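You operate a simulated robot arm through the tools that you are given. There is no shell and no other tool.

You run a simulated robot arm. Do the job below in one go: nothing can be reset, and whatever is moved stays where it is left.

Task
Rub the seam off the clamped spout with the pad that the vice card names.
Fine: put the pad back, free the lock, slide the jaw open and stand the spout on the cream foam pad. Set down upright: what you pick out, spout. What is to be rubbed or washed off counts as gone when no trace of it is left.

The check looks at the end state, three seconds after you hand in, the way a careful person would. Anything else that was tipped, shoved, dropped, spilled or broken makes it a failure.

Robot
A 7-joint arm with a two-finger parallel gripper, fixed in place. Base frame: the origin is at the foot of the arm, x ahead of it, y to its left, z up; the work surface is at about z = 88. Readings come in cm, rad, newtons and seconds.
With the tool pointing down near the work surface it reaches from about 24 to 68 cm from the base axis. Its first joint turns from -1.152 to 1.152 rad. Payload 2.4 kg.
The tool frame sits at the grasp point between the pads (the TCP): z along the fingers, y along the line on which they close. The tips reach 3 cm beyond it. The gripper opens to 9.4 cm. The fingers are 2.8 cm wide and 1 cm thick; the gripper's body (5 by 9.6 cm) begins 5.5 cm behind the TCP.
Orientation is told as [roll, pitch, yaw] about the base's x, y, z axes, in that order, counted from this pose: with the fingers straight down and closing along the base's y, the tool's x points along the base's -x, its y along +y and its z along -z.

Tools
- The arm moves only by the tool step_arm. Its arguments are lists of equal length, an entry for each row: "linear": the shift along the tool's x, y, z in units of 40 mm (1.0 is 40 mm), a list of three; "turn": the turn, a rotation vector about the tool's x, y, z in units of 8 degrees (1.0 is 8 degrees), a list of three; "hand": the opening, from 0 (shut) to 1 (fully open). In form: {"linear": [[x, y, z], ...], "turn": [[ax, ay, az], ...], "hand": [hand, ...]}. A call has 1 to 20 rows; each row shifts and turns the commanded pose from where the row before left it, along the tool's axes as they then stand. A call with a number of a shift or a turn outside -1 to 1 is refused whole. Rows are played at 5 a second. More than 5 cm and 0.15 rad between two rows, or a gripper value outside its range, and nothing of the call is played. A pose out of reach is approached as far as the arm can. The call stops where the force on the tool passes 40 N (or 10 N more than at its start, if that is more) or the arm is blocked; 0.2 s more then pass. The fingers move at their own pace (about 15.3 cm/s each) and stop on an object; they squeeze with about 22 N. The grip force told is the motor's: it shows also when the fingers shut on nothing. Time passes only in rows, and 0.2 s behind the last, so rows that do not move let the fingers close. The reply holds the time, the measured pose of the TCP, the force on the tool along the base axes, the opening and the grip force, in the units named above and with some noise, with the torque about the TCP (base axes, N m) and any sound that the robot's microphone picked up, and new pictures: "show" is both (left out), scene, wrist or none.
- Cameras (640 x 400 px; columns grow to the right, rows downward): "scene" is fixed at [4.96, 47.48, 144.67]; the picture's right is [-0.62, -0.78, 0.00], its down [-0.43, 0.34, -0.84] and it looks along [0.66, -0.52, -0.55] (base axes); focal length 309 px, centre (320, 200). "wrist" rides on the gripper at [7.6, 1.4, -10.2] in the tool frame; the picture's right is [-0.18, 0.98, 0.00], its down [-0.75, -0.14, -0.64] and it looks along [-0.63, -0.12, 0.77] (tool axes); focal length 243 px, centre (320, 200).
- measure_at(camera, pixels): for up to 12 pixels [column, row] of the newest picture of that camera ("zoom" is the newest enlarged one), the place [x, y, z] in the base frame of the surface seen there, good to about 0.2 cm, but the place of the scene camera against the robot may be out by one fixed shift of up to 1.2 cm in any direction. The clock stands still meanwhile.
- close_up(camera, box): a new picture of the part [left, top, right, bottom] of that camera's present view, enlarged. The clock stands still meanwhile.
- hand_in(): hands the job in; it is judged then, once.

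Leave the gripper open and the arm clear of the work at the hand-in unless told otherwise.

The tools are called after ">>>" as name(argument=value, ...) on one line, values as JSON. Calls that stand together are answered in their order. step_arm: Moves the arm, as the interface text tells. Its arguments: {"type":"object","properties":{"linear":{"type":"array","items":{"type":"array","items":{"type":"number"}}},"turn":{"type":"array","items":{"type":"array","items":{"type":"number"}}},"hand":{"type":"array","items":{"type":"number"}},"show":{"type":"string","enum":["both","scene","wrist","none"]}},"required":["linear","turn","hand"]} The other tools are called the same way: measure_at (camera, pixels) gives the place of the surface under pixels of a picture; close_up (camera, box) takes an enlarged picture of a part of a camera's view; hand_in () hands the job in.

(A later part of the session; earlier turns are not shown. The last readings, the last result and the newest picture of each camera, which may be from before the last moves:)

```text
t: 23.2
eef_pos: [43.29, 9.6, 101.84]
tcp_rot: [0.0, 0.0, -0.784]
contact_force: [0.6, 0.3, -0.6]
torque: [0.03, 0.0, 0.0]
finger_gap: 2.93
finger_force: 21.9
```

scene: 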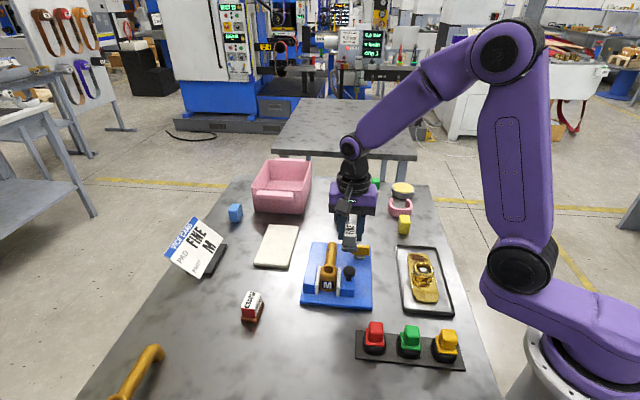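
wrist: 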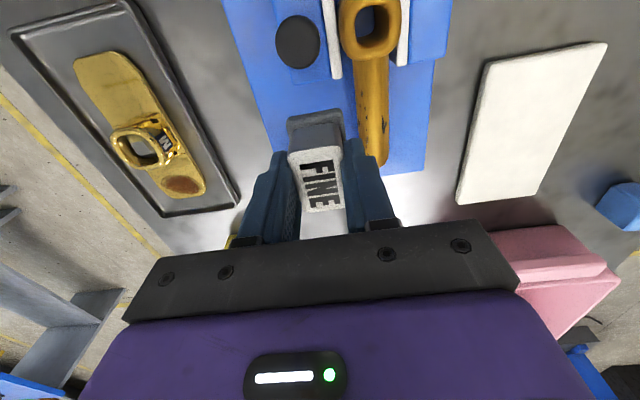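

The pad is now beside the tube. I'll zoom on the tube at (372,130) for the seam from this side.

>>> close_up(camera="wrist", box=[320, 40, 440, 180])

```text
2.86 times, centred on (380, 110) of wrist
```

zoom: 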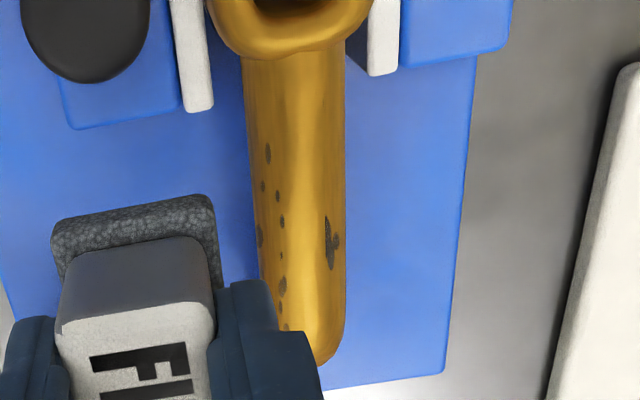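

>>> measure_at(camera="zoom", pixels=[[268, 153], [264, 186], [278, 195], [282, 222], [260, 235], [282, 285], [287, 328], [332, 235], [300, 150], [248, 150], [342, 150], [300, 340]])

```text
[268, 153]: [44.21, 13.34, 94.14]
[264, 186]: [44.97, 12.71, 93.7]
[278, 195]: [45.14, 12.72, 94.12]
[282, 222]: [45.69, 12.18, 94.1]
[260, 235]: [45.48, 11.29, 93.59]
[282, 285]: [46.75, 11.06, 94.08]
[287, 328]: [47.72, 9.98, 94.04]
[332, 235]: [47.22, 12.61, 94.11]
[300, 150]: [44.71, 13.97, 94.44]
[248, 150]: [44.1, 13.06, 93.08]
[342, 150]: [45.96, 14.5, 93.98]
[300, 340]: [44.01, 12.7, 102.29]
```

The main specks sit about 40° from the top on the movable-jaw side. I'll roll the hand 40° about the tube direction so the pad face leans onto that shoulder, then move to about 1.5 cm off the tube.

>>> step_arm(linear=[[0, 0, 0], [0, 0, 0], [0, 0, 0], [0, 0, 0], [0, 0, 0], [0, 0, 0], [0, 0, 0], [0, 0, 0], [0, 0, 0], [0, 0, 0], [0, 0, 0], [-0.02, -0.15, 0.1], [-0.03, -0.22, 0.14], [-0.02, -0.2, 0.14], [0, 0, 0]], turn=[[-0.3, 0, 0], [-0.5, 0, 0], [-0.5, 0, 0], [-0.5, 0, 0], [-0.5, 0, 0], [-0.5, 0, 0], [-0.5, 0, 0], [-0.5, 0, 0], [-0.5, 0, 0], [-0.5, 0, 0], [-0.2, 0, 0], [0, 0, 0], [0, 0, 0], [0, 0, 0], [0, 0, 0]], hand=[0, 0, 0, 0, 0, 0, 0, 0, 0, 0, 0, 0, 0, 0, 0])

>>> close_up(camera="scene", box=[290, 190, 410, 310])

```text
t: 26.4
eef_pos: [42.73, 9.04, 99.29]
tcp_rot: [0.698, 0.001, -0.783]
contact_force: [0.0, -0.4, -1.3]
torque: [0.02, 0.01, 0.03]
finger_gap: 2.93
finger_force: 21.8
```

scene: 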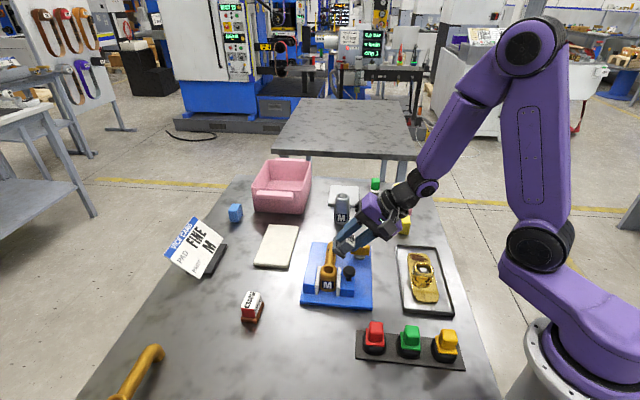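
wrist: 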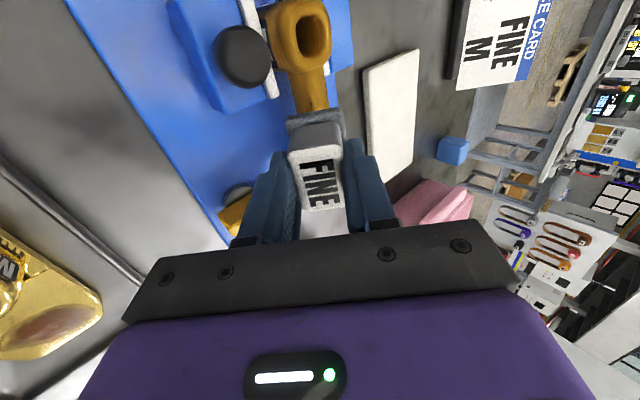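

```text
3.33 times, centred on (350, 250) of scene
```

zoom: 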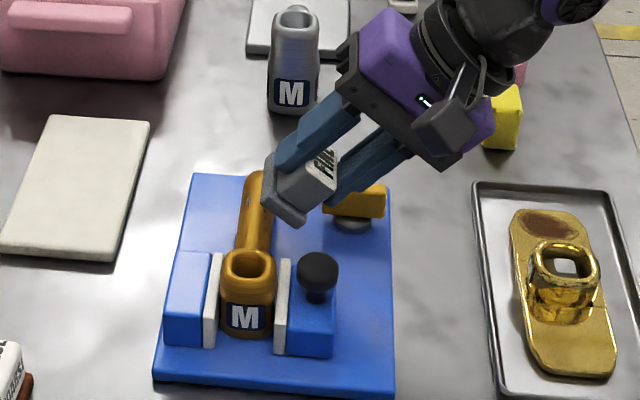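

The pad now leans onto the tube about 1.5 cm away. Before pressing I'll check how far the grey M bottle and the yellow lever are from the hand.

>>> measure_at(camera="scene", pixels=[[342, 215], [342, 195], [405, 225], [425, 275], [362, 248], [349, 270], [330, 250], [328, 265]])

```text
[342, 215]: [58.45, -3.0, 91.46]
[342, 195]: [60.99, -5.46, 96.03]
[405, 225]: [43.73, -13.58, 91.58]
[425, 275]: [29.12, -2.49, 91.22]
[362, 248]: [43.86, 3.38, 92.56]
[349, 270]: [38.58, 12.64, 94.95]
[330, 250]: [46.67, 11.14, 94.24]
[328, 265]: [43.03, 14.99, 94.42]
```

There's plenty of room. I'll advance along the tool axis about 1.2 cm and watch the force.

>>> step_arm(linear=[[0, 0, 0.1], [0, 0, 0.1], [0, 0, 0.05], [0, 0, 0.05], [0, 0, 0]], turn=[[0, 0, 0], [0, 0, 0], [0, 0, 0], [0, 0, 0], [0, 0, 0]], hand=[0, 0, 0, 0, 0])

>>> close_up(camera="scene", box=[310, 210, 390, 290])

```text
t: 27.6
eef_pos: [43.34, 9.58, 98.4]
tcp_rot: [0.699, 0.0, -0.784]
contact_force: [0.6, 0.2, -0.4]
torque: [-0.03, 0.01, -0.03]
finger_gap: 2.92
finger_force: 22.6
```

scene: 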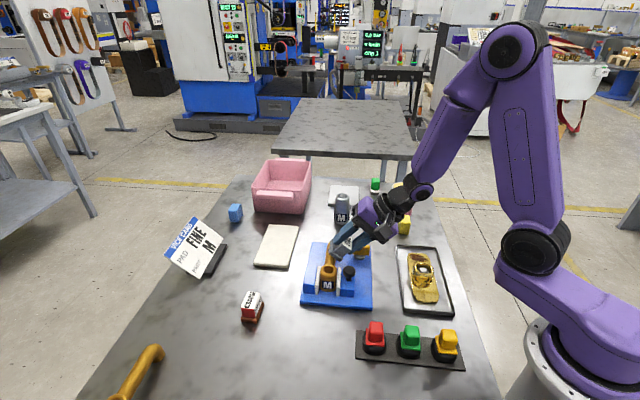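
wrist: 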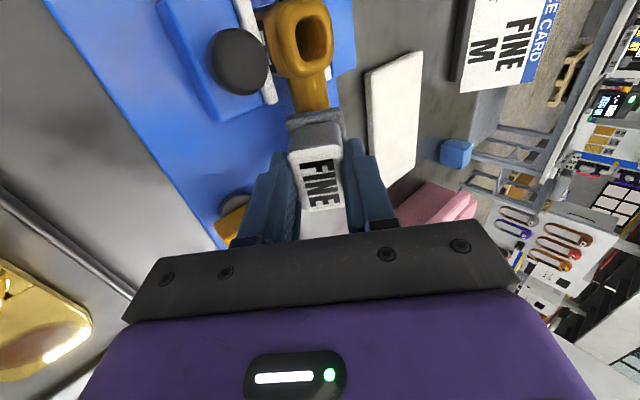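

```text
5.00 times, centred on (350, 250) of scene
```

zoom: 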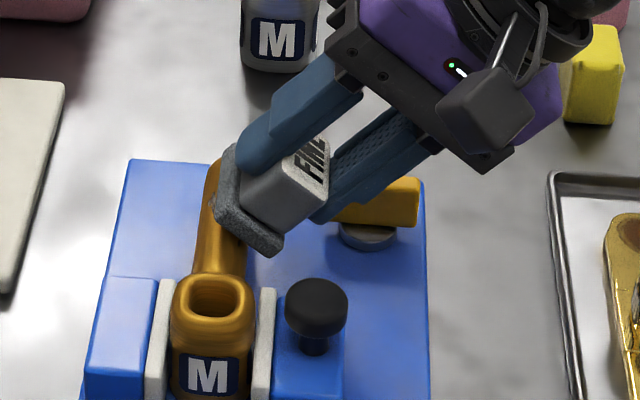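

Almost touching, and no force yet. I'll go in by small steps.

>>> step_arm(linear=[[0, 0, 0.05], [0, 0, 0.03], [0, 0, 0]], turn=[[0, 0, 0], [0, 0, 0], [0, 0, 0]], hand=[0, 0, 0], show="none")

>>> step_arm(linear=[[0, 0, 0.03], [0, 0, 0]], turn=[[0, 0, 0], [0, 0, 0]], hand=[0, 0], show="none")

```text
t: 28.4
eef_pos: [43.44, 9.71, 98.06]
tcp_rot: [0.698, 0.0, -0.785]
contact_force: [0.4, 0.3, -0.3]
torque: [-0.01, 0.03, 0.01]
finger_gap: 2.95
finger_force: 22.3
```

```text
t: 29.0
eef_pos: [43.59, 9.73, 98.05]
tcp_rot: [0.698, -0.002, -0.786]
contact_force: [-3.2, -5.1, 7.7]
torque: [0.08, 0.09, 0.08]
finger_gap: 2.94
finger_force: 21.9
```

Contact at about 10 N, directed out of the tube as expected. Now I'll stroke to and fro along the tube.

>>> step_arm(linear=[[-0.1, 0, 0], [-0.15, 0, 0], [-0.15, 0, 0], [0.1, 0, 0], [0.15, 0, 0], [0.15, 0, 0], [0.1, 0, 0], [0.1, 0, 0], [-0.1, 0, 0], [-0.15, 0, 0], [-0.15, 0, 0], [-0.15, 0, 0], [0.15, 0, 0], [0.15, 0, 0], [0.15, 0, 0], [0.1, 0, 0], [-0.1, 0, 0], [-0.1, 0, 0], [0, 0, 0]], turn=[[0, 0, 0], [0, 0, 0], [0, 0, 0], [0, 0, 0], [0, 0, 0], [0, 0, 0], [0, 0, 0], [0, 0, 0], [0, 0, 0], [0, 0, 0], [0, 0, 0], [0, 0, 0], [0, 0, 0], [0, 0, 0], [0, 0, 0], [0, 0, 0], [0, 0, 0], [0, 0, 0], [0, 0, 0]], hand=[0, 0, 0, 0, 0, 0, 0, 0, 0, 0, 0, 0, 0, 0, 0, 0, 0, 0, 0], show="both")

>>> close_up(camera="scene", box=[310, 210, 390, 290])

```text
t: 33.0
eef_pos: [43.61, 9.8, 97.93]
tcp_rot: [0.698, 0.001, -0.782]
contact_force: [-9.1, -3.3, 8.5]
torque: [0.24, 0.33, 0.35]
finger_gap: 2.9
finger_force: 21.3
```

scene: 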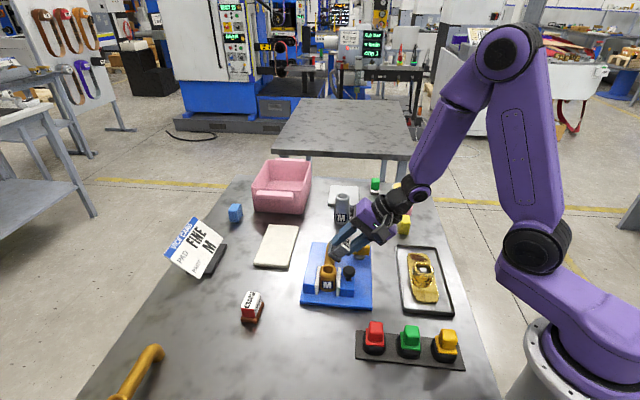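
wrist: 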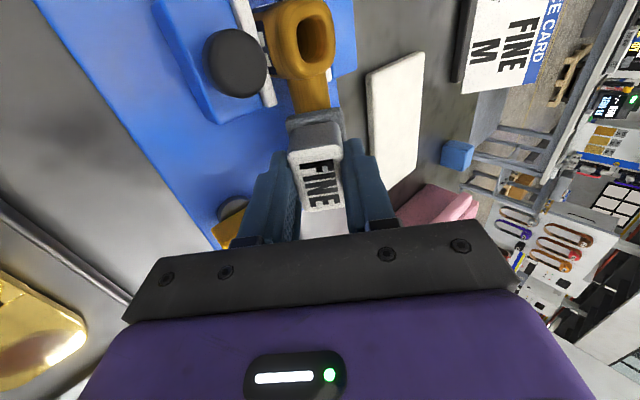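

```text
5.00 times, centred on (350, 250) of scene
```

zoom: 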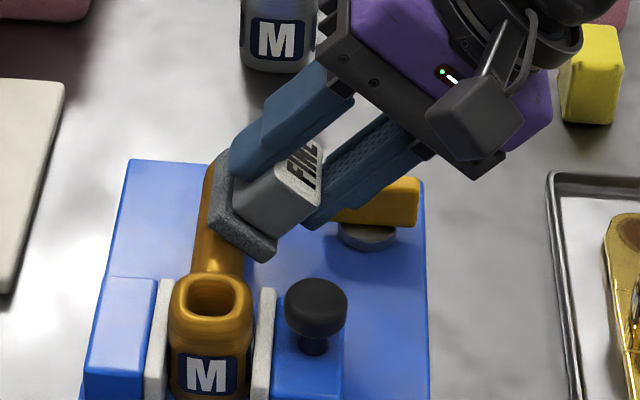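

The pad is stroking fine at about 12 N. I'll back off 4 cm to look at the tube.

>>> step_arm(linear=[[0, 0, -0.1], [0, 0, -0.2], [0, 0, -0.25], [0, 0, -0.25], [0, -0.2, -0.2], [0, -0.2, 0], [0, 0, 0]], turn=[[0, 0, 0], [0, 0, 0], [0, 0, 0], [0, 0, 0], [0, 0, 0], [0, 0, 0], [0, 0, 0]], hand=[0, 0, 0, 0, 0, 0, 0])

>>> close_up(camera="scene", box=[310, 230, 360, 280])

>>> close_up(camera="wrist", box=[260, 0, 420, 140])

```text
t: 34.6
eef_pos: [40.93, 6.95, 99.92]
tcp_rot: [0.697, 0.0, -0.784]
contact_force: [-0.4, 0.1, -0.8]
torque: [0.0, 0.02, 0.0]
finger_gap: 2.93
finger_force: 22.2
```

scene: 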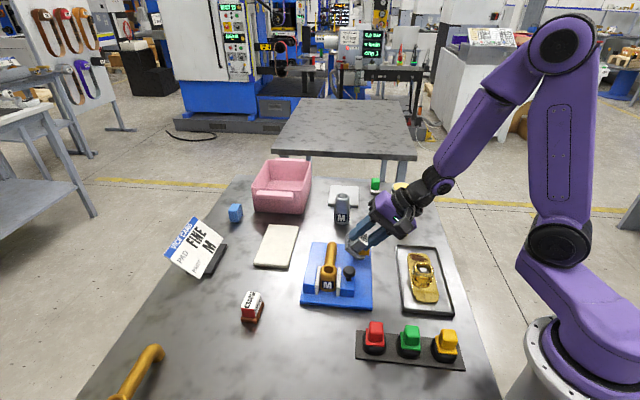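
wrist: 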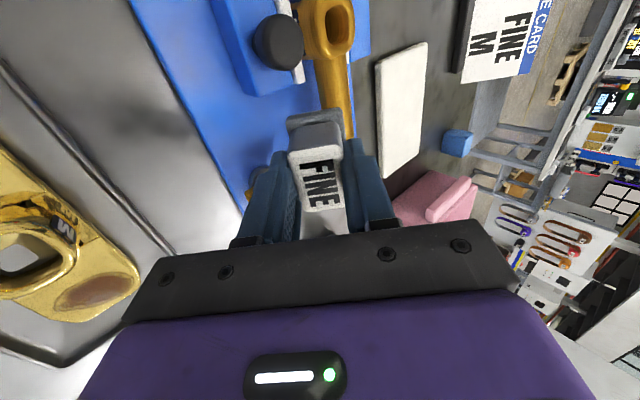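

```text
8.00 times, centred on (335, 255) of scene
```

zoom: 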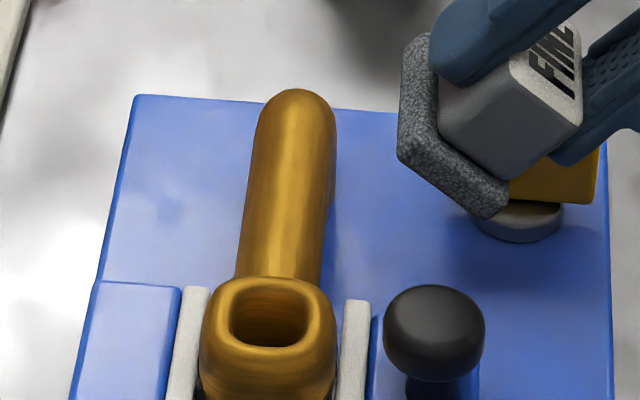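

```text
2.86 times, centred on (340, 70) of wrist
```

zoom: 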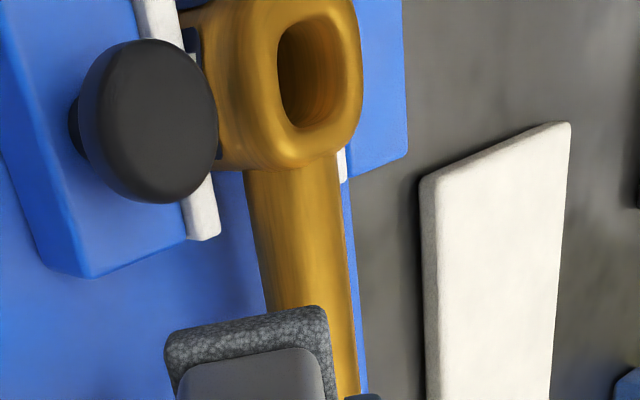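

The specks and the blotch look gone in both views. I'll rise and level the hand so the rest of the tube can be checked from the movable-jaw side.

>>> step_arm(linear=[[0, 0.15, -0.18], [0, 0.2, -0.24], [0, 0.1, -0.12], [0, 0, 0], [0, 0, 0], [0, 0, 0], [0, 0, 0], [0, 0, 0], [0, 0, 0], [0, 0, 0], [0, 0, 0], [0, 0, 0], [0, 0, 0], [0, 0, 0], [0, 0, 0]], turn=[[0, 0, 0], [0, 0, 0], [0, 0, 0], [0.3, 0, 0], [0.5, 0, 0], [0.5, 0, 0], [0.5, 0, 0], [0.5, 0, 0], [0.5, 0, 0], [0.5, 0, 0], [0.5, 0, 0], [0.5, 0, 0], [0.5, 0, 0], [0.2, 0, 0], [0, 0, 0]], hand=[0, 0, 0, 0, 0, 0, 0, 0, 0, 0, 0, 0, 0, 0, 0])

>>> close_up(camera="wrist", box=[330, 40, 470, 200])

>>> close_up(camera="scene", box=[310, 230, 360, 280])

```text
t: 37.8
eef_pos: [40.98, 6.85, 102.75]
tcp_rot: [-0.003, 0.001, -0.784]
contact_force: [0.4, 0.0, -0.7]
torque: [0.02, 0.0, 0.05]
finger_gap: 2.93
finger_force: 21.9
```

scene: 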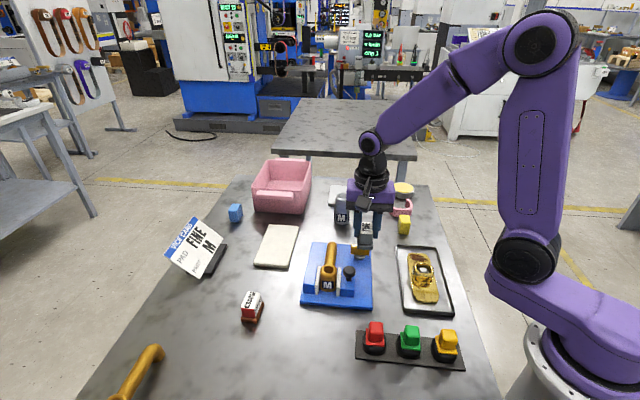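
wrist: 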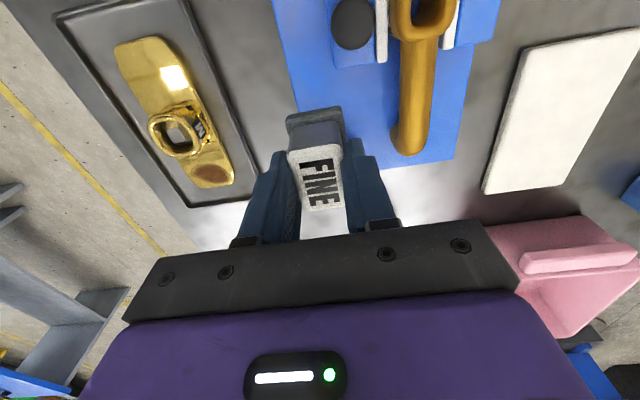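

```text
2.50 times, centred on (400, 120) of wrist
```

zoom: 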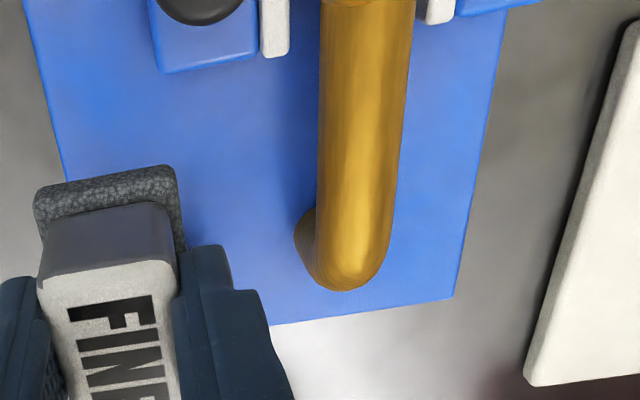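

```text
8.00 times, centred on (335, 255) of scene
```

zoom: 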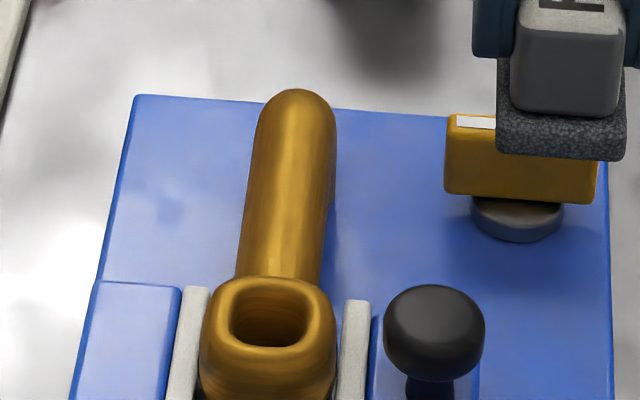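

No trace shows from this side. I'll carry the pad back toward its place, and on the way look at the fixed-jaw side again.

>>> step_arm(linear=[[0.038, 0.12, 0], [0.07, 0.22, 0], [0.11, 0.35, 0], [0.11, 0.35, 0], [0.11, 0.35, 0], [0.11, 0.35, 0], [0.11, 0.35, 0], [0.11, 0.35, 0], [0.11, 0.35, 0], [0.11, 0.35, 0], [0.11, 0.35, 0], [0.11, 0.35, 0], [0.11, 0.35, 0], [0.11, 0.35, 0], [0.11, 0.35, 0], [0.11, 0.35, 0], [0.063, 0.2, 0], [0.016, 0.05, 0], [0, 0, 0]], turn=[[0, 0, 0], [0, 0, 0], [0, 0, 0], [0, 0, 0], [0, 0, 0], [0, 0, 0], [0, 0, 0], [0, 0, 0], [0, 0, 0], [0, 0, 0], [0, 0, 0], [0, 0, 0], [0, 0, 0], [0, 0, 0], [0, 0, 0], [0, 0, 0], [0, 0, 0], [0, 0, 0], [0, 0, 0]], hand=[0, 0, 0, 0, 0, 0, 0, 0, 0, 0, 0, 0, 0, 0, 0, 0, 0, 0, 0])

>>> close_up(camera="wrist", box=[130, 130, 260, 250])

>>> close_up(camera="scene", box=[300, 230, 380, 310])

```text
t: 41.8
eef_pos: [51.49, 27.42, 102.86]
tcp_rot: [-0.001, -0.001, -0.784]
contact_force: [0.3, 0.5, -1.3]
torque: [-0.02, -0.02, -0.02]
finger_gap: 2.94
finger_force: 22.0
```

scene: 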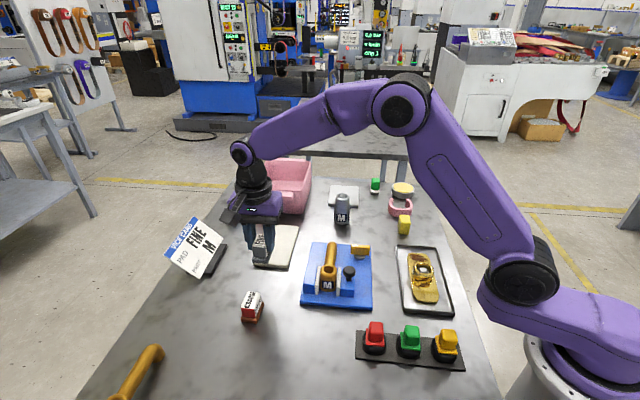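
wrist: 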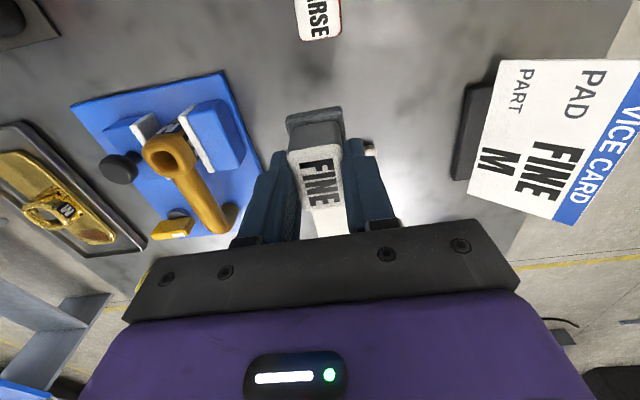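

```text
3.33 times, centred on (195, 190) of wrist
```

zoom: 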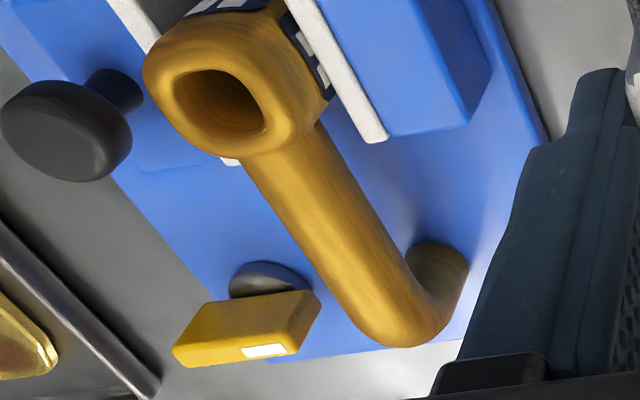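

```text
5.00 times, centred on (340, 270) of scene
```

zoom: 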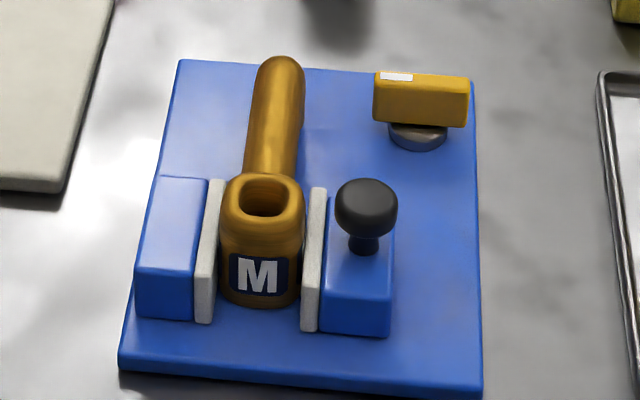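

The tube is clean from all sides I can see. I'll turn back -3° and lower the pad to just above the table at its old place.

>>> step_arm(linear=[[-0.04, -0.025, 0], [0, 0, 0.2], [0, 0, 0.3], [0, 0, 0.35], [0, 0, 0.35], [0, 0, 0.35], [0, 0, 0.35], [0, 0, 0.25], [0, 0, 0.15], [0, 0, 0]], turn=[[0, 0, 0.19], [0, 0, 0.19], [0, 0, 0], [0, 0, 0], [0, 0, 0], [0, 0, 0], [0, 0, 0], [0, 0, 0], [0, 0, 0], [0, 0, 0]], hand=[0, 0, 0, 0, 0, 0, 0, 0, 0, 0])

>>> close_up(camera="scene", box=[230, 250, 310, 330])

```text
t: 44.0
eef_pos: [51.6, 27.09, 93.66]
tcp_rot: [0.001, 0.001, -0.839]
contact_force: [-0.6, 0.1, -0.4]
torque: [-0.01, 0.0, 0.0]
finger_gap: 2.93
finger_force: 22.1
```

scene: 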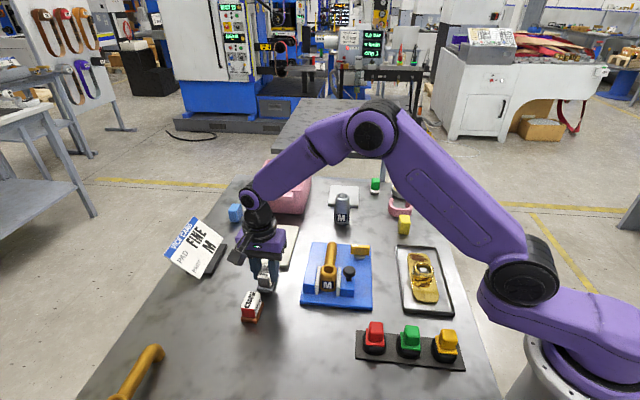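
wrist: 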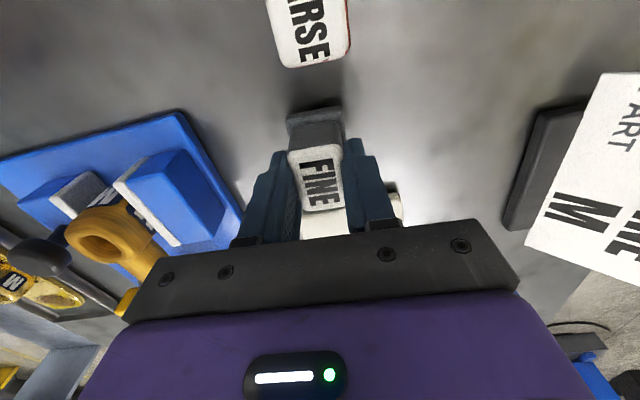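

```text
5.00 times, centred on (270, 290) of scene
```

zoom: 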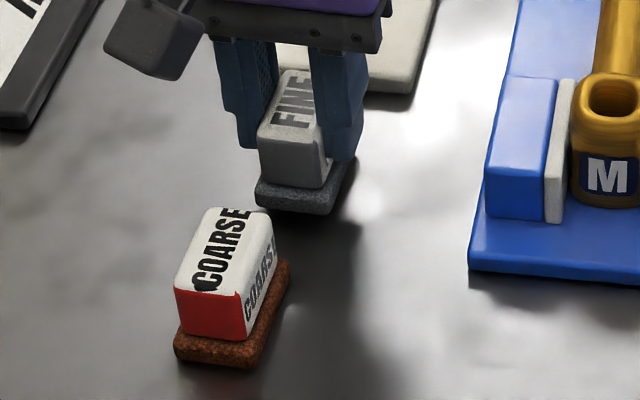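

The pad is just above its old place. I'll lower in small steps to touch.

>>> step_arm(linear=[[0, 0, 0.05], [0, 0, 0.03], [0, 0, 0.03], [0, 0, 0]], turn=[[0, 0, 0], [0, 0, 0], [0, 0, 0], [0, 0, 0]], hand=[0, 0, 0, 0], show="none")

>>> step_arm(linear=[[0, 0, 0.025], [0, 0, 0]], turn=[[0, 0, 0], [0, 0, 0]], hand=[0, 0], show="none")

```text
t: 45.0
eef_pos: [51.6, 27.2, 93.12]
tcp_rot: [0.0, 0.001, -0.837]
contact_force: [0.4, 0.1, -0.2]
torque: [0.03, 0.04, 0.01]
finger_gap: 2.93
finger_force: 22.1
```

```text
t: 45.6
eef_pos: [51.56, 27.4, 93.18]
tcp_rot: [0.001, 0.0, -0.838]
contact_force: [-1.3, -0.8, 10.3]
torque: [-0.29, -0.07, -0.04]
finger_gap: 2.92
finger_force: 21.8
```

The pad touches the table at 10 N. I'll open the fingers and rise straight up.

>>> step_arm(linear=[[0, 0, 0], [0, 0, 0], [0, 0, -0.1], [0, 0, -0.5], [0, 0, -0.9], [0, 0, -0.9], [0, 0, 0]], turn=[[0, 0, 0], [0, 0, 0], [0, 0, 0], [0, 0, 0], [0, 0, 0], [0, 0, 0], [0, 0, 0]], hand=[0.5, 0.6, 0.6, 0.6, 0.6, 0.6, 0.6])

>>> close_up(camera="wrist", box=[270, 60, 380, 160])

>>> close_up(camera="scene", box=[230, 250, 310, 330])

```text
t: 47.2
eef_pos: [51.31, 27.41, 102.58]
tcp_rot: [0.001, 0.001, -0.837]
contact_force: [0.1, 0.1, -1.1]
torque: [-0.02, 0.01, -0.03]
finger_gap: 5.64
finger_force: 0.0
```

scene: 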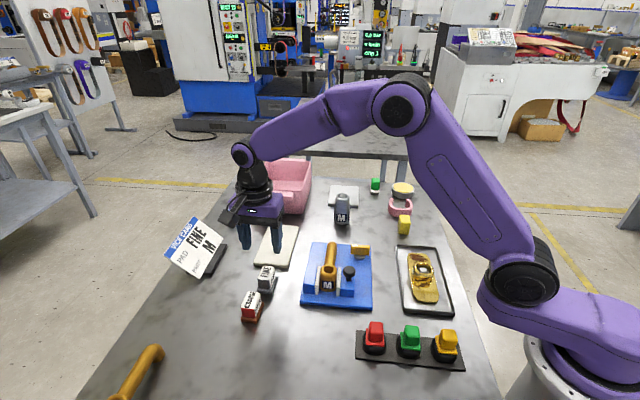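
wrist: 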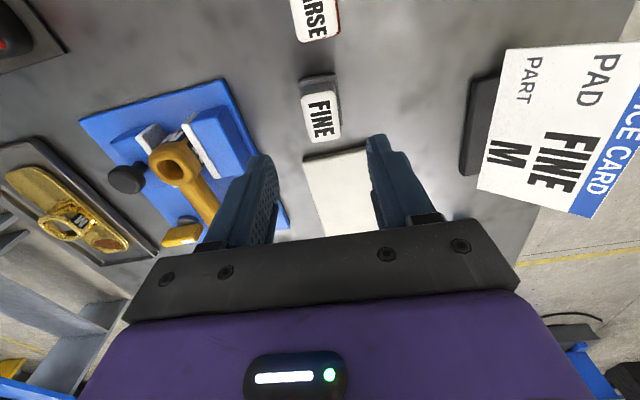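

```text
4.00 times, centred on (325, 110) of wrist
```

zoom: 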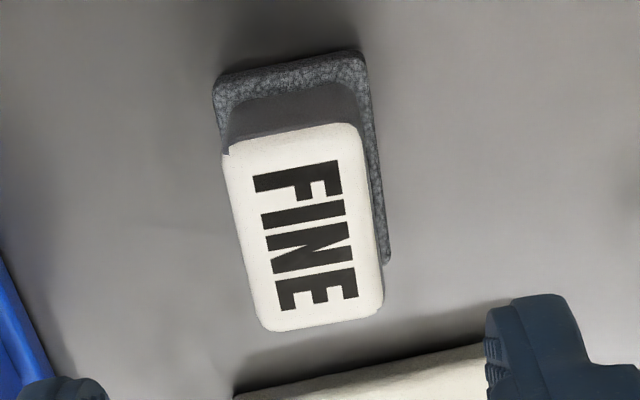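

```text
5.00 times, centred on (270, 290) of scene
```

zoom: 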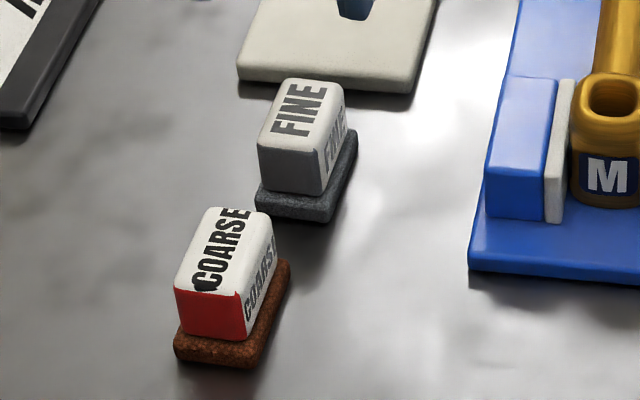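

The pad is standing back in place. I'll verify its position by measuring the same corners.

>>> measure_at(camera="wrist", pixels=[[303, 98], [332, 93], [338, 135], [310, 140], [319, 116]])

>>> close_up(camera="wrist", box=[80, 80, 240, 250])

```text
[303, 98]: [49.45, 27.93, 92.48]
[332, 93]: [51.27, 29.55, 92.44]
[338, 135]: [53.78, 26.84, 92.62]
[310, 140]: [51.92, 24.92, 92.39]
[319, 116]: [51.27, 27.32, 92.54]
```

```text
2.35 times, centred on (160, 165) of wrist
```

zoom: 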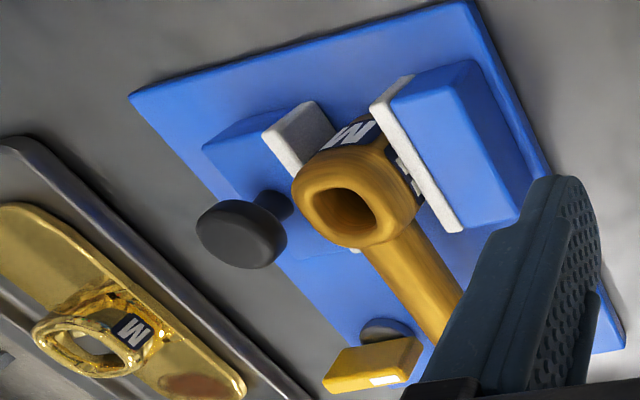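

The pad is back within about 2 mm. Next, the lock. I'll move over the vice for a close look at the yellow lever near (44.3,4.8).

>>> step_arm(linear=[[-0.08, -0.6, -0.2], [-0.085, -0.8, 0], [-0.085, -0.85, 0], [-0.085, -0.85, 0], [-0.085, -0.85, 0], [-0.085, -0.8, 0], [0, 0, 0]], turn=[[0, 0, 0], [0, 0, 0], [0, 0, 0], [0, 0, 0], [0, 0, -0.2], [0, 0, -0.18], [0, 0, 0]], hand=[0.8, 0.8, 0.8, 0.8, 0.8, 0.8, 0.8])

>>> close_up(camera="wrist", box=[240, 80, 400, 230])

>>> close_up(camera="scene", box=[330, 230, 390, 290])

```text
t: 48.8
eef_pos: [39.05, 13.02, 103.57]
tcp_rot: [0.0, 0.0, -0.783]
contact_force: [1.0, 0.2, 0.3]
torque: [-0.02, 0.02, -0.01]
finger_gap: 7.52
finger_force: 0.0
```

scene: 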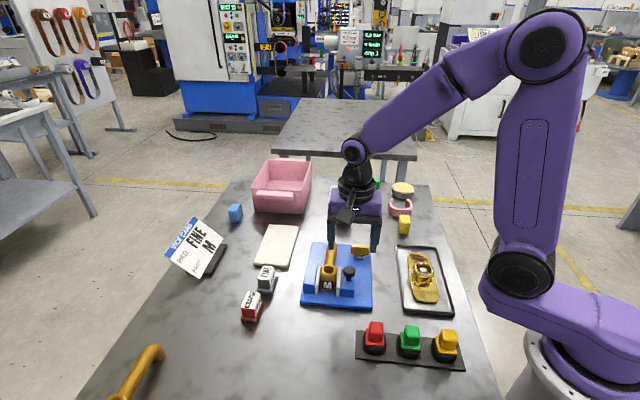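
wrist: 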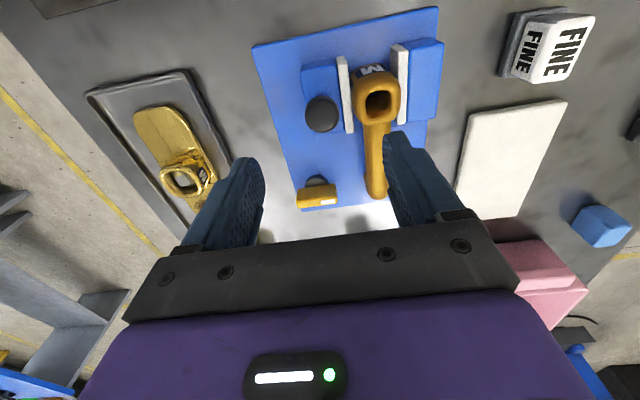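

```text
2.67 times, centred on (320, 155) of wrist
```

zoom: 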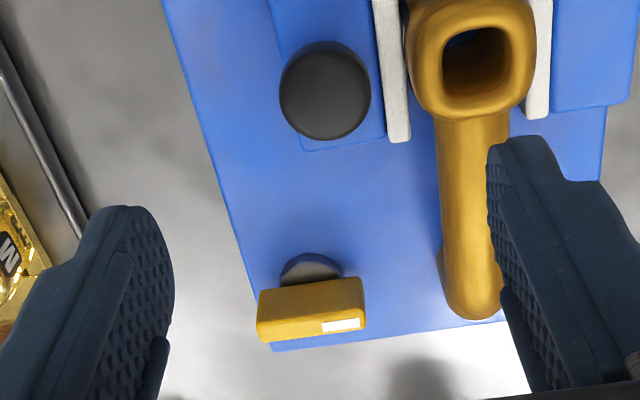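

```text
6.67 times, centred on (360, 260) of scene
```

zoom: 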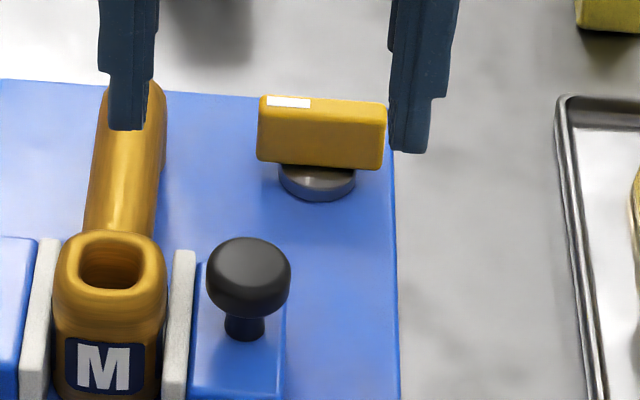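

The lock is a yellow bar lying across the vice on a round pivot, with a white mark at one end. I'll measure its ends, the pivot and the height.

>>> close_up(camera="wrist", box=[290, 165, 350, 215])

```text
8.00 times, centred on (320, 190) of wrist
```

zoom: 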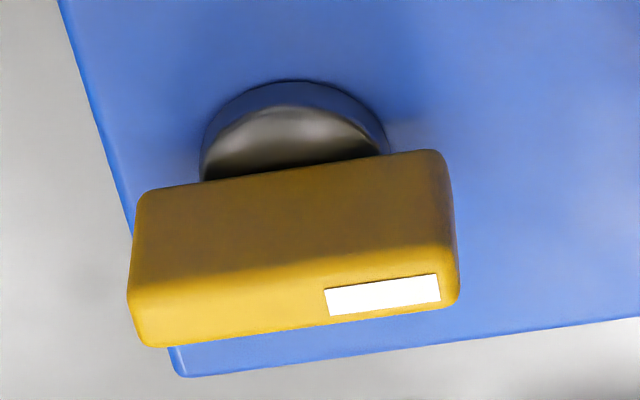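

>>> measure_at(camera="zoom", pixels=[[145, 280], [140, 335], [450, 245], [450, 300], [290, 265], [300, 320], [290, 180], [145, 205], [435, 165], [290, 135], [210, 150], [380, 130]])

```text
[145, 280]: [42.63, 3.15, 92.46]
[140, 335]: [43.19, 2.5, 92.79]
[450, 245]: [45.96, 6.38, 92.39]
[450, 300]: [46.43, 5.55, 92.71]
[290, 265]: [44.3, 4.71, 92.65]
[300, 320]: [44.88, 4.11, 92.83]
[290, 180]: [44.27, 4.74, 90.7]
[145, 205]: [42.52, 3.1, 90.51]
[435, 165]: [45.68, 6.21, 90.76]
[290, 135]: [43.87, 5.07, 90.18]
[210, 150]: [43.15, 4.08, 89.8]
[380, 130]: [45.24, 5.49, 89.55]
```

The bar is about 4.6 cm long along the jaw direction, about 1 cm thick, z 90.6–92.8, with its pivot near (44.65,4.35). I'll move above it and turn the hand +90° so that the fingers close across its thickness.

>>> step_arm(linear=[[-0.63, -0.135, 0], [-0.63, -0.135, 0], [-0.63, -0.135, 0], [-0.63, -0.135, 0], [0, 0, 0], [0, 0, 0], [0, 0, 0], [0, 0, 0], [0, 0, 0], [0, 0, 0], [0, 0, 0], [0, 0, 0], [0, 0, 0], [0, 0, 0], [0, 0, 0], [0, 0, 0], [0, 0, 0]], turn=[[0, 0, 0], [0, 0, 0], [0, 0, 0], [0, 0, 0], [0, 0, -0.9], [0, 0, -0.95], [0, 0, -0.95], [0, 0, -0.95], [0, 0, -0.95], [0, 0, -0.95], [0, 0, -0.95], [0, 0, -0.95], [0, 0, -0.95], [0, 0, -0.95], [0, 0, -0.95], [0, 0, -0.85], [0, 0, 0]], hand=[0.6, 0.6, 0.6, 0.6, 0.6, 0.6, 0.6, 0.6, 0.6, 0.6, 0.6, 0.6, 0.6, 0.6, 0.6, 0.6, 0.6])

```text
t: 52.4
eef_pos: [44.43, 4.32, 103.36]
tcp_rot: [0.001, 0.0, 0.788]
contact_force: [-0.4, 0.2, 0.5]
torque: [-0.01, 0.0, -0.03]
finger_gap: 5.65
finger_force: 0.1
```

scene: 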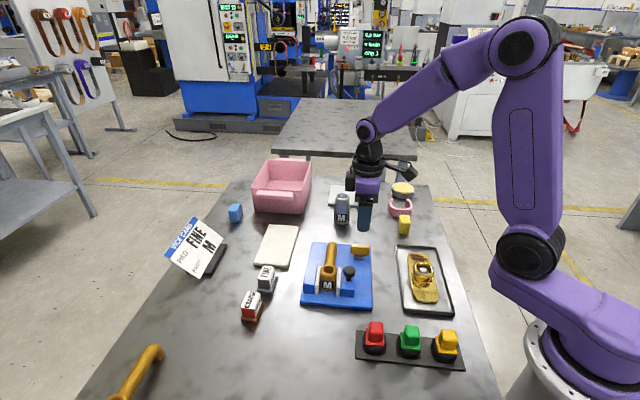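
wrist: 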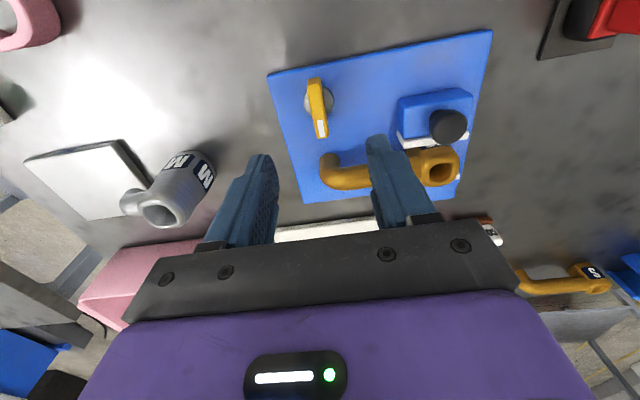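

The hand is turned. I'll zoom on the bar at (318,108) and measure it again from here.

>>> close_up(camera="wrist", box=[285, 70, 355, 145])

```text
5.33 times, centred on (320, 108) of wrist
```

zoom: 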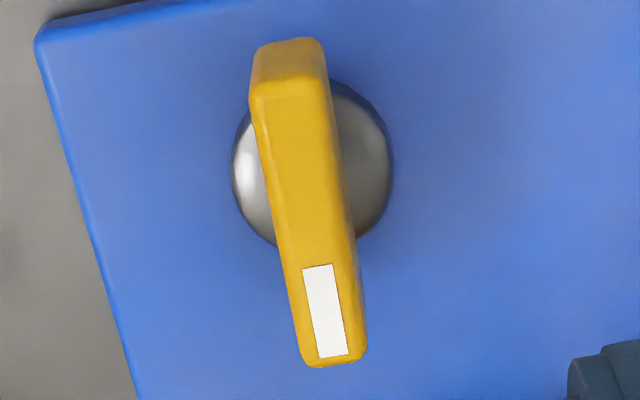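

>>> measure_at(camera="zoom", pixels=[[258, 90], [325, 85], [305, 358], [358, 352], [305, 220], [330, 300], [240, 180], [388, 165], [340, 90], [285, 240], [350, 240]])

```text
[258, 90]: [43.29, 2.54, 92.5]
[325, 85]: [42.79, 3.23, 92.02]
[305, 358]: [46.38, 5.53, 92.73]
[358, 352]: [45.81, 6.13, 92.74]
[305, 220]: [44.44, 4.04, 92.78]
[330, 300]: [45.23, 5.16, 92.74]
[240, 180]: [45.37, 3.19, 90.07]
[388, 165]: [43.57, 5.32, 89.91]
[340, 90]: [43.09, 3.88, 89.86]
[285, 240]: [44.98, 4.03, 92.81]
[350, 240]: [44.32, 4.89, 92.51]
```

The bar centre is (44.55,4.35), and the TCP is right above it. I'll go down to z≈93.7 and close on the bar.

>>> step_arm(linear=[[0, 0, 0.8], [0, 0, 0.8], [0, 0, 0.6], [0, 0, 0.225], [0, 0, 0], [0, 0, 0], [0, 0, 0], [0, 0, 0]], turn=[[0, 0, 0], [0, 0, 0], [0, 0, 0], [0, 0, 0], [0, 0, 0], [0, 0, 0], [0, 0, 0], [0, 0, 0]], hand=[0.6, 0.6, 0.6, 0.6, 0.6, 0, 0, 0])

```text
t: 54.2
eef_pos: [44.55, 4.15, 93.73]
tcp_rot: [-0.003, -0.002, 0.785]
contact_force: [11.3, -11.7, -12.7]
torque: [0.4, -0.66, -0.02]
finger_gap: 1.17
finger_force: 44.8
```

scene: 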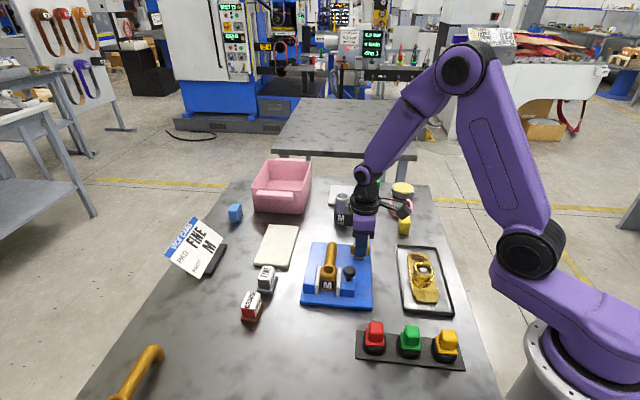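
wrist: 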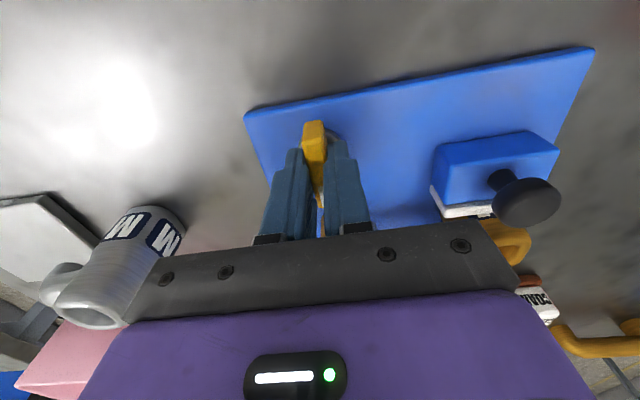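

It grips the bar (1.17 cm) with a sideways force of about 16 N toward +v, so I'm slightly off centre. I'll shift about 0.15 cm along to relax it.

>>> step_arm(linear=[[0, -0.03, 0], [0, 0, 0]], turn=[[0, 0, 0], [0, 0, 0]], hand=[0, 0], show="none")

```text
t: 54.8
eef_pos: [44.4, 4.06, 93.74]
tcp_rot: [-0.001, 0.0, 0.786]
contact_force: [1.6, -12.6, -2.8]
torque: [0.62, -1.03, -0.05]
finger_gap: 1.2
finger_force: 45.3
```

Still some side load. I'll open, let it settle, then grip again from the shifted place.

>>> step_arm(linear=[[0, 0, 0], [0, 0, 0], [0, 0, -0.03], [0, 0, 0]], turn=[[0, 0, 0], [0, 0, 0], [0, 0, 0], [0, 0, 0]], hand=[0.3, 0.3, 0.3, 0.3], show="wrist")

>>> close_up(camera="wrist", box=[240, 100, 400, 240])

```text
t: 55.8
eef_pos: [44.49, 4.22, 93.86]
tcp_rot: [0.0, 0.001, 0.787]
contact_force: [-0.4, -0.3, -0.5]
torque: [-0.01, -0.01, 0.03]
finger_gap: 2.81
finger_force: 0.1
```

wrist: 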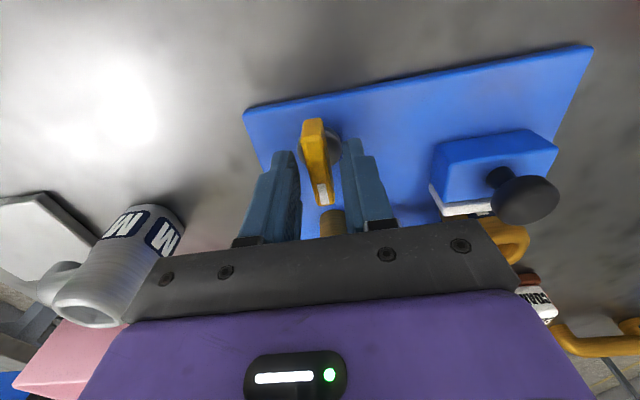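

```text
2.86 times, centred on (320, 170) of wrist
```

zoom: 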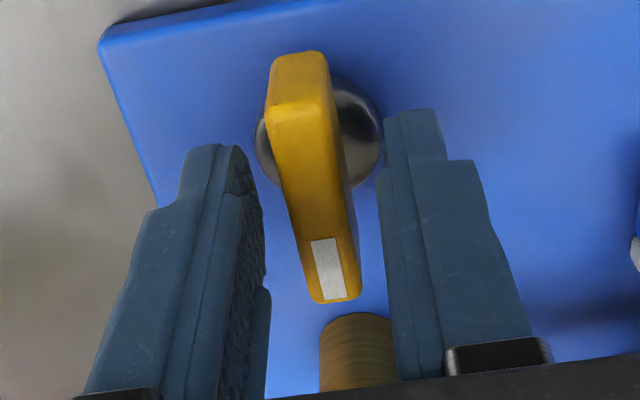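

It looks centred now. Closing again.

>>> step_arm(linear=[[0, 0, 0], [0, 0, 0], [0, 0, 0]], turn=[[0, 0, 0], [0, 0, 0], [0, 0, 0]], hand=[0, 0, 0], show="none")

```text
t: 56.6
eef_pos: [44.55, 4.22, 93.89]
tcp_rot: [0.001, -0.001, 0.788]
contact_force: [3.2, -2.1, -0.4]
torque: [-0.3, 0.28, -0.06]
finger_gap: 1.15
finger_force: 45.1
```

Well centred now (about 4 N). I'll test the turning direction with 4° clockwise (yaw decreasing) and read the torque.

>>> step_arm(linear=[[0, 0, 0], [0, 0, 0], [0, 0, 0]], turn=[[0, 0, 0.25], [0, 0, 0.25], [0, 0, 0]], hand=[0, 0, 0], show="none")

```text
t: 57.4
eef_pos: [44.57, 4.26, 93.89]
tcp_rot: [0.0, 0.0, 0.716]
contact_force: [-0.5, -2.3, -6.1]
torque: [0.89, -1.07, -0.01]
finger_gap: 1.15
finger_force: 45.1
```

It turned with almost no torque about z. I'll go another 8° and check in the picture that the bar follows.

>>> step_arm(linear=[[0, 0, 0], [0, 0, 0], [0, 0, 0]], turn=[[0, 0, 0.5], [0, 0, 0.5], [0, 0, 0]], hand=[0, 0, 0])

>>> close_up(camera="wrist", box=[240, 100, 400, 240])

>>> close_up(camera="scene", box=[320, 220, 400, 300])

```text
t: 58.2
eef_pos: [44.65, 4.24, 93.82]
tcp_rot: [-0.001, 0.0, 0.576]
contact_force: [3.2, -0.1, -16.5]
torque: [0.1, -0.34, -0.01]
finger_gap: 1.18
finger_force: 45.3
```

scene: 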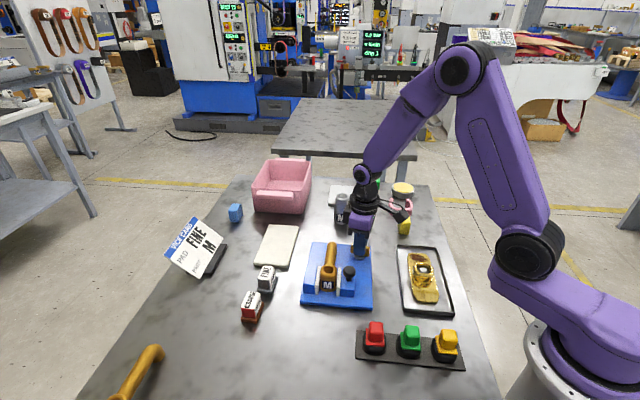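
wrist: 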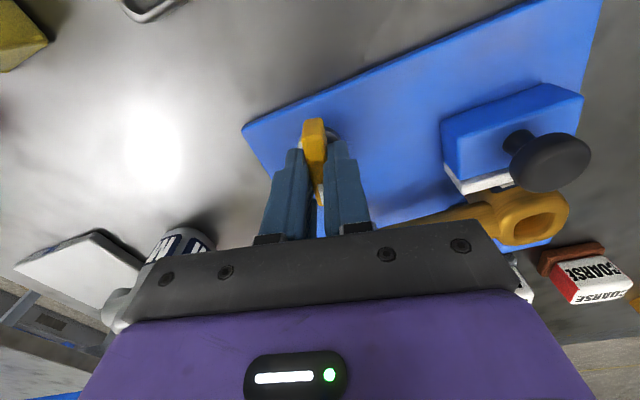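

```text
2.86 times, centred on (320, 170) of wrist
```

zoom: 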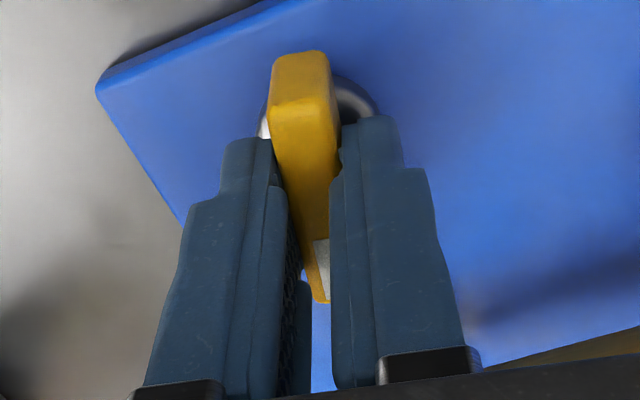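

```text
5.00 times, centred on (360, 260) of scene
```

zoom: 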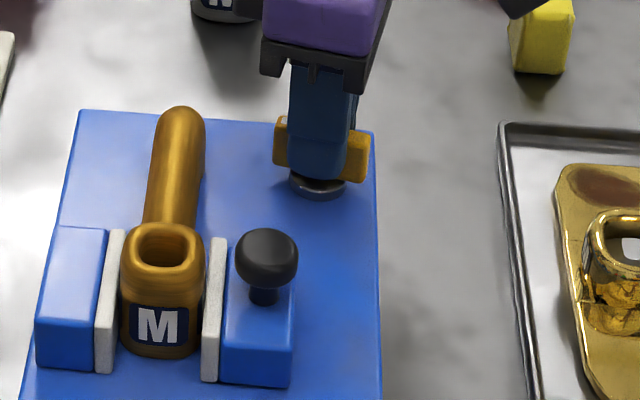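

The bar follows the fingers freely. The force reads -16 N in z, so I'm pulling up slightly; I'll lower a touch and keep turning.

>>> step_arm(linear=[[0, 0, 0.02], [0, 0, 0], [0, 0, 0], [0, 0, 0], [0, 0, 0], [0, 0, 0]], turn=[[0, 0, 0.3], [0, 0, 0.5], [0, 0, 0.5], [0, 0, 0.5], [0, 0, 0.5], [0, 0, 0]], hand=[0, 0, 0, 0, 0, 0], show="none")

```text
t: 59.6
eef_pos: [44.63, 4.23, 93.85]
tcp_rot: [0.0, 0.0, 0.254]
contact_force: [-1.8, 0.5, 23.0]
torque: [-0.2, 1.0, 0.01]
finger_gap: 1.18
finger_force: 45.2
```

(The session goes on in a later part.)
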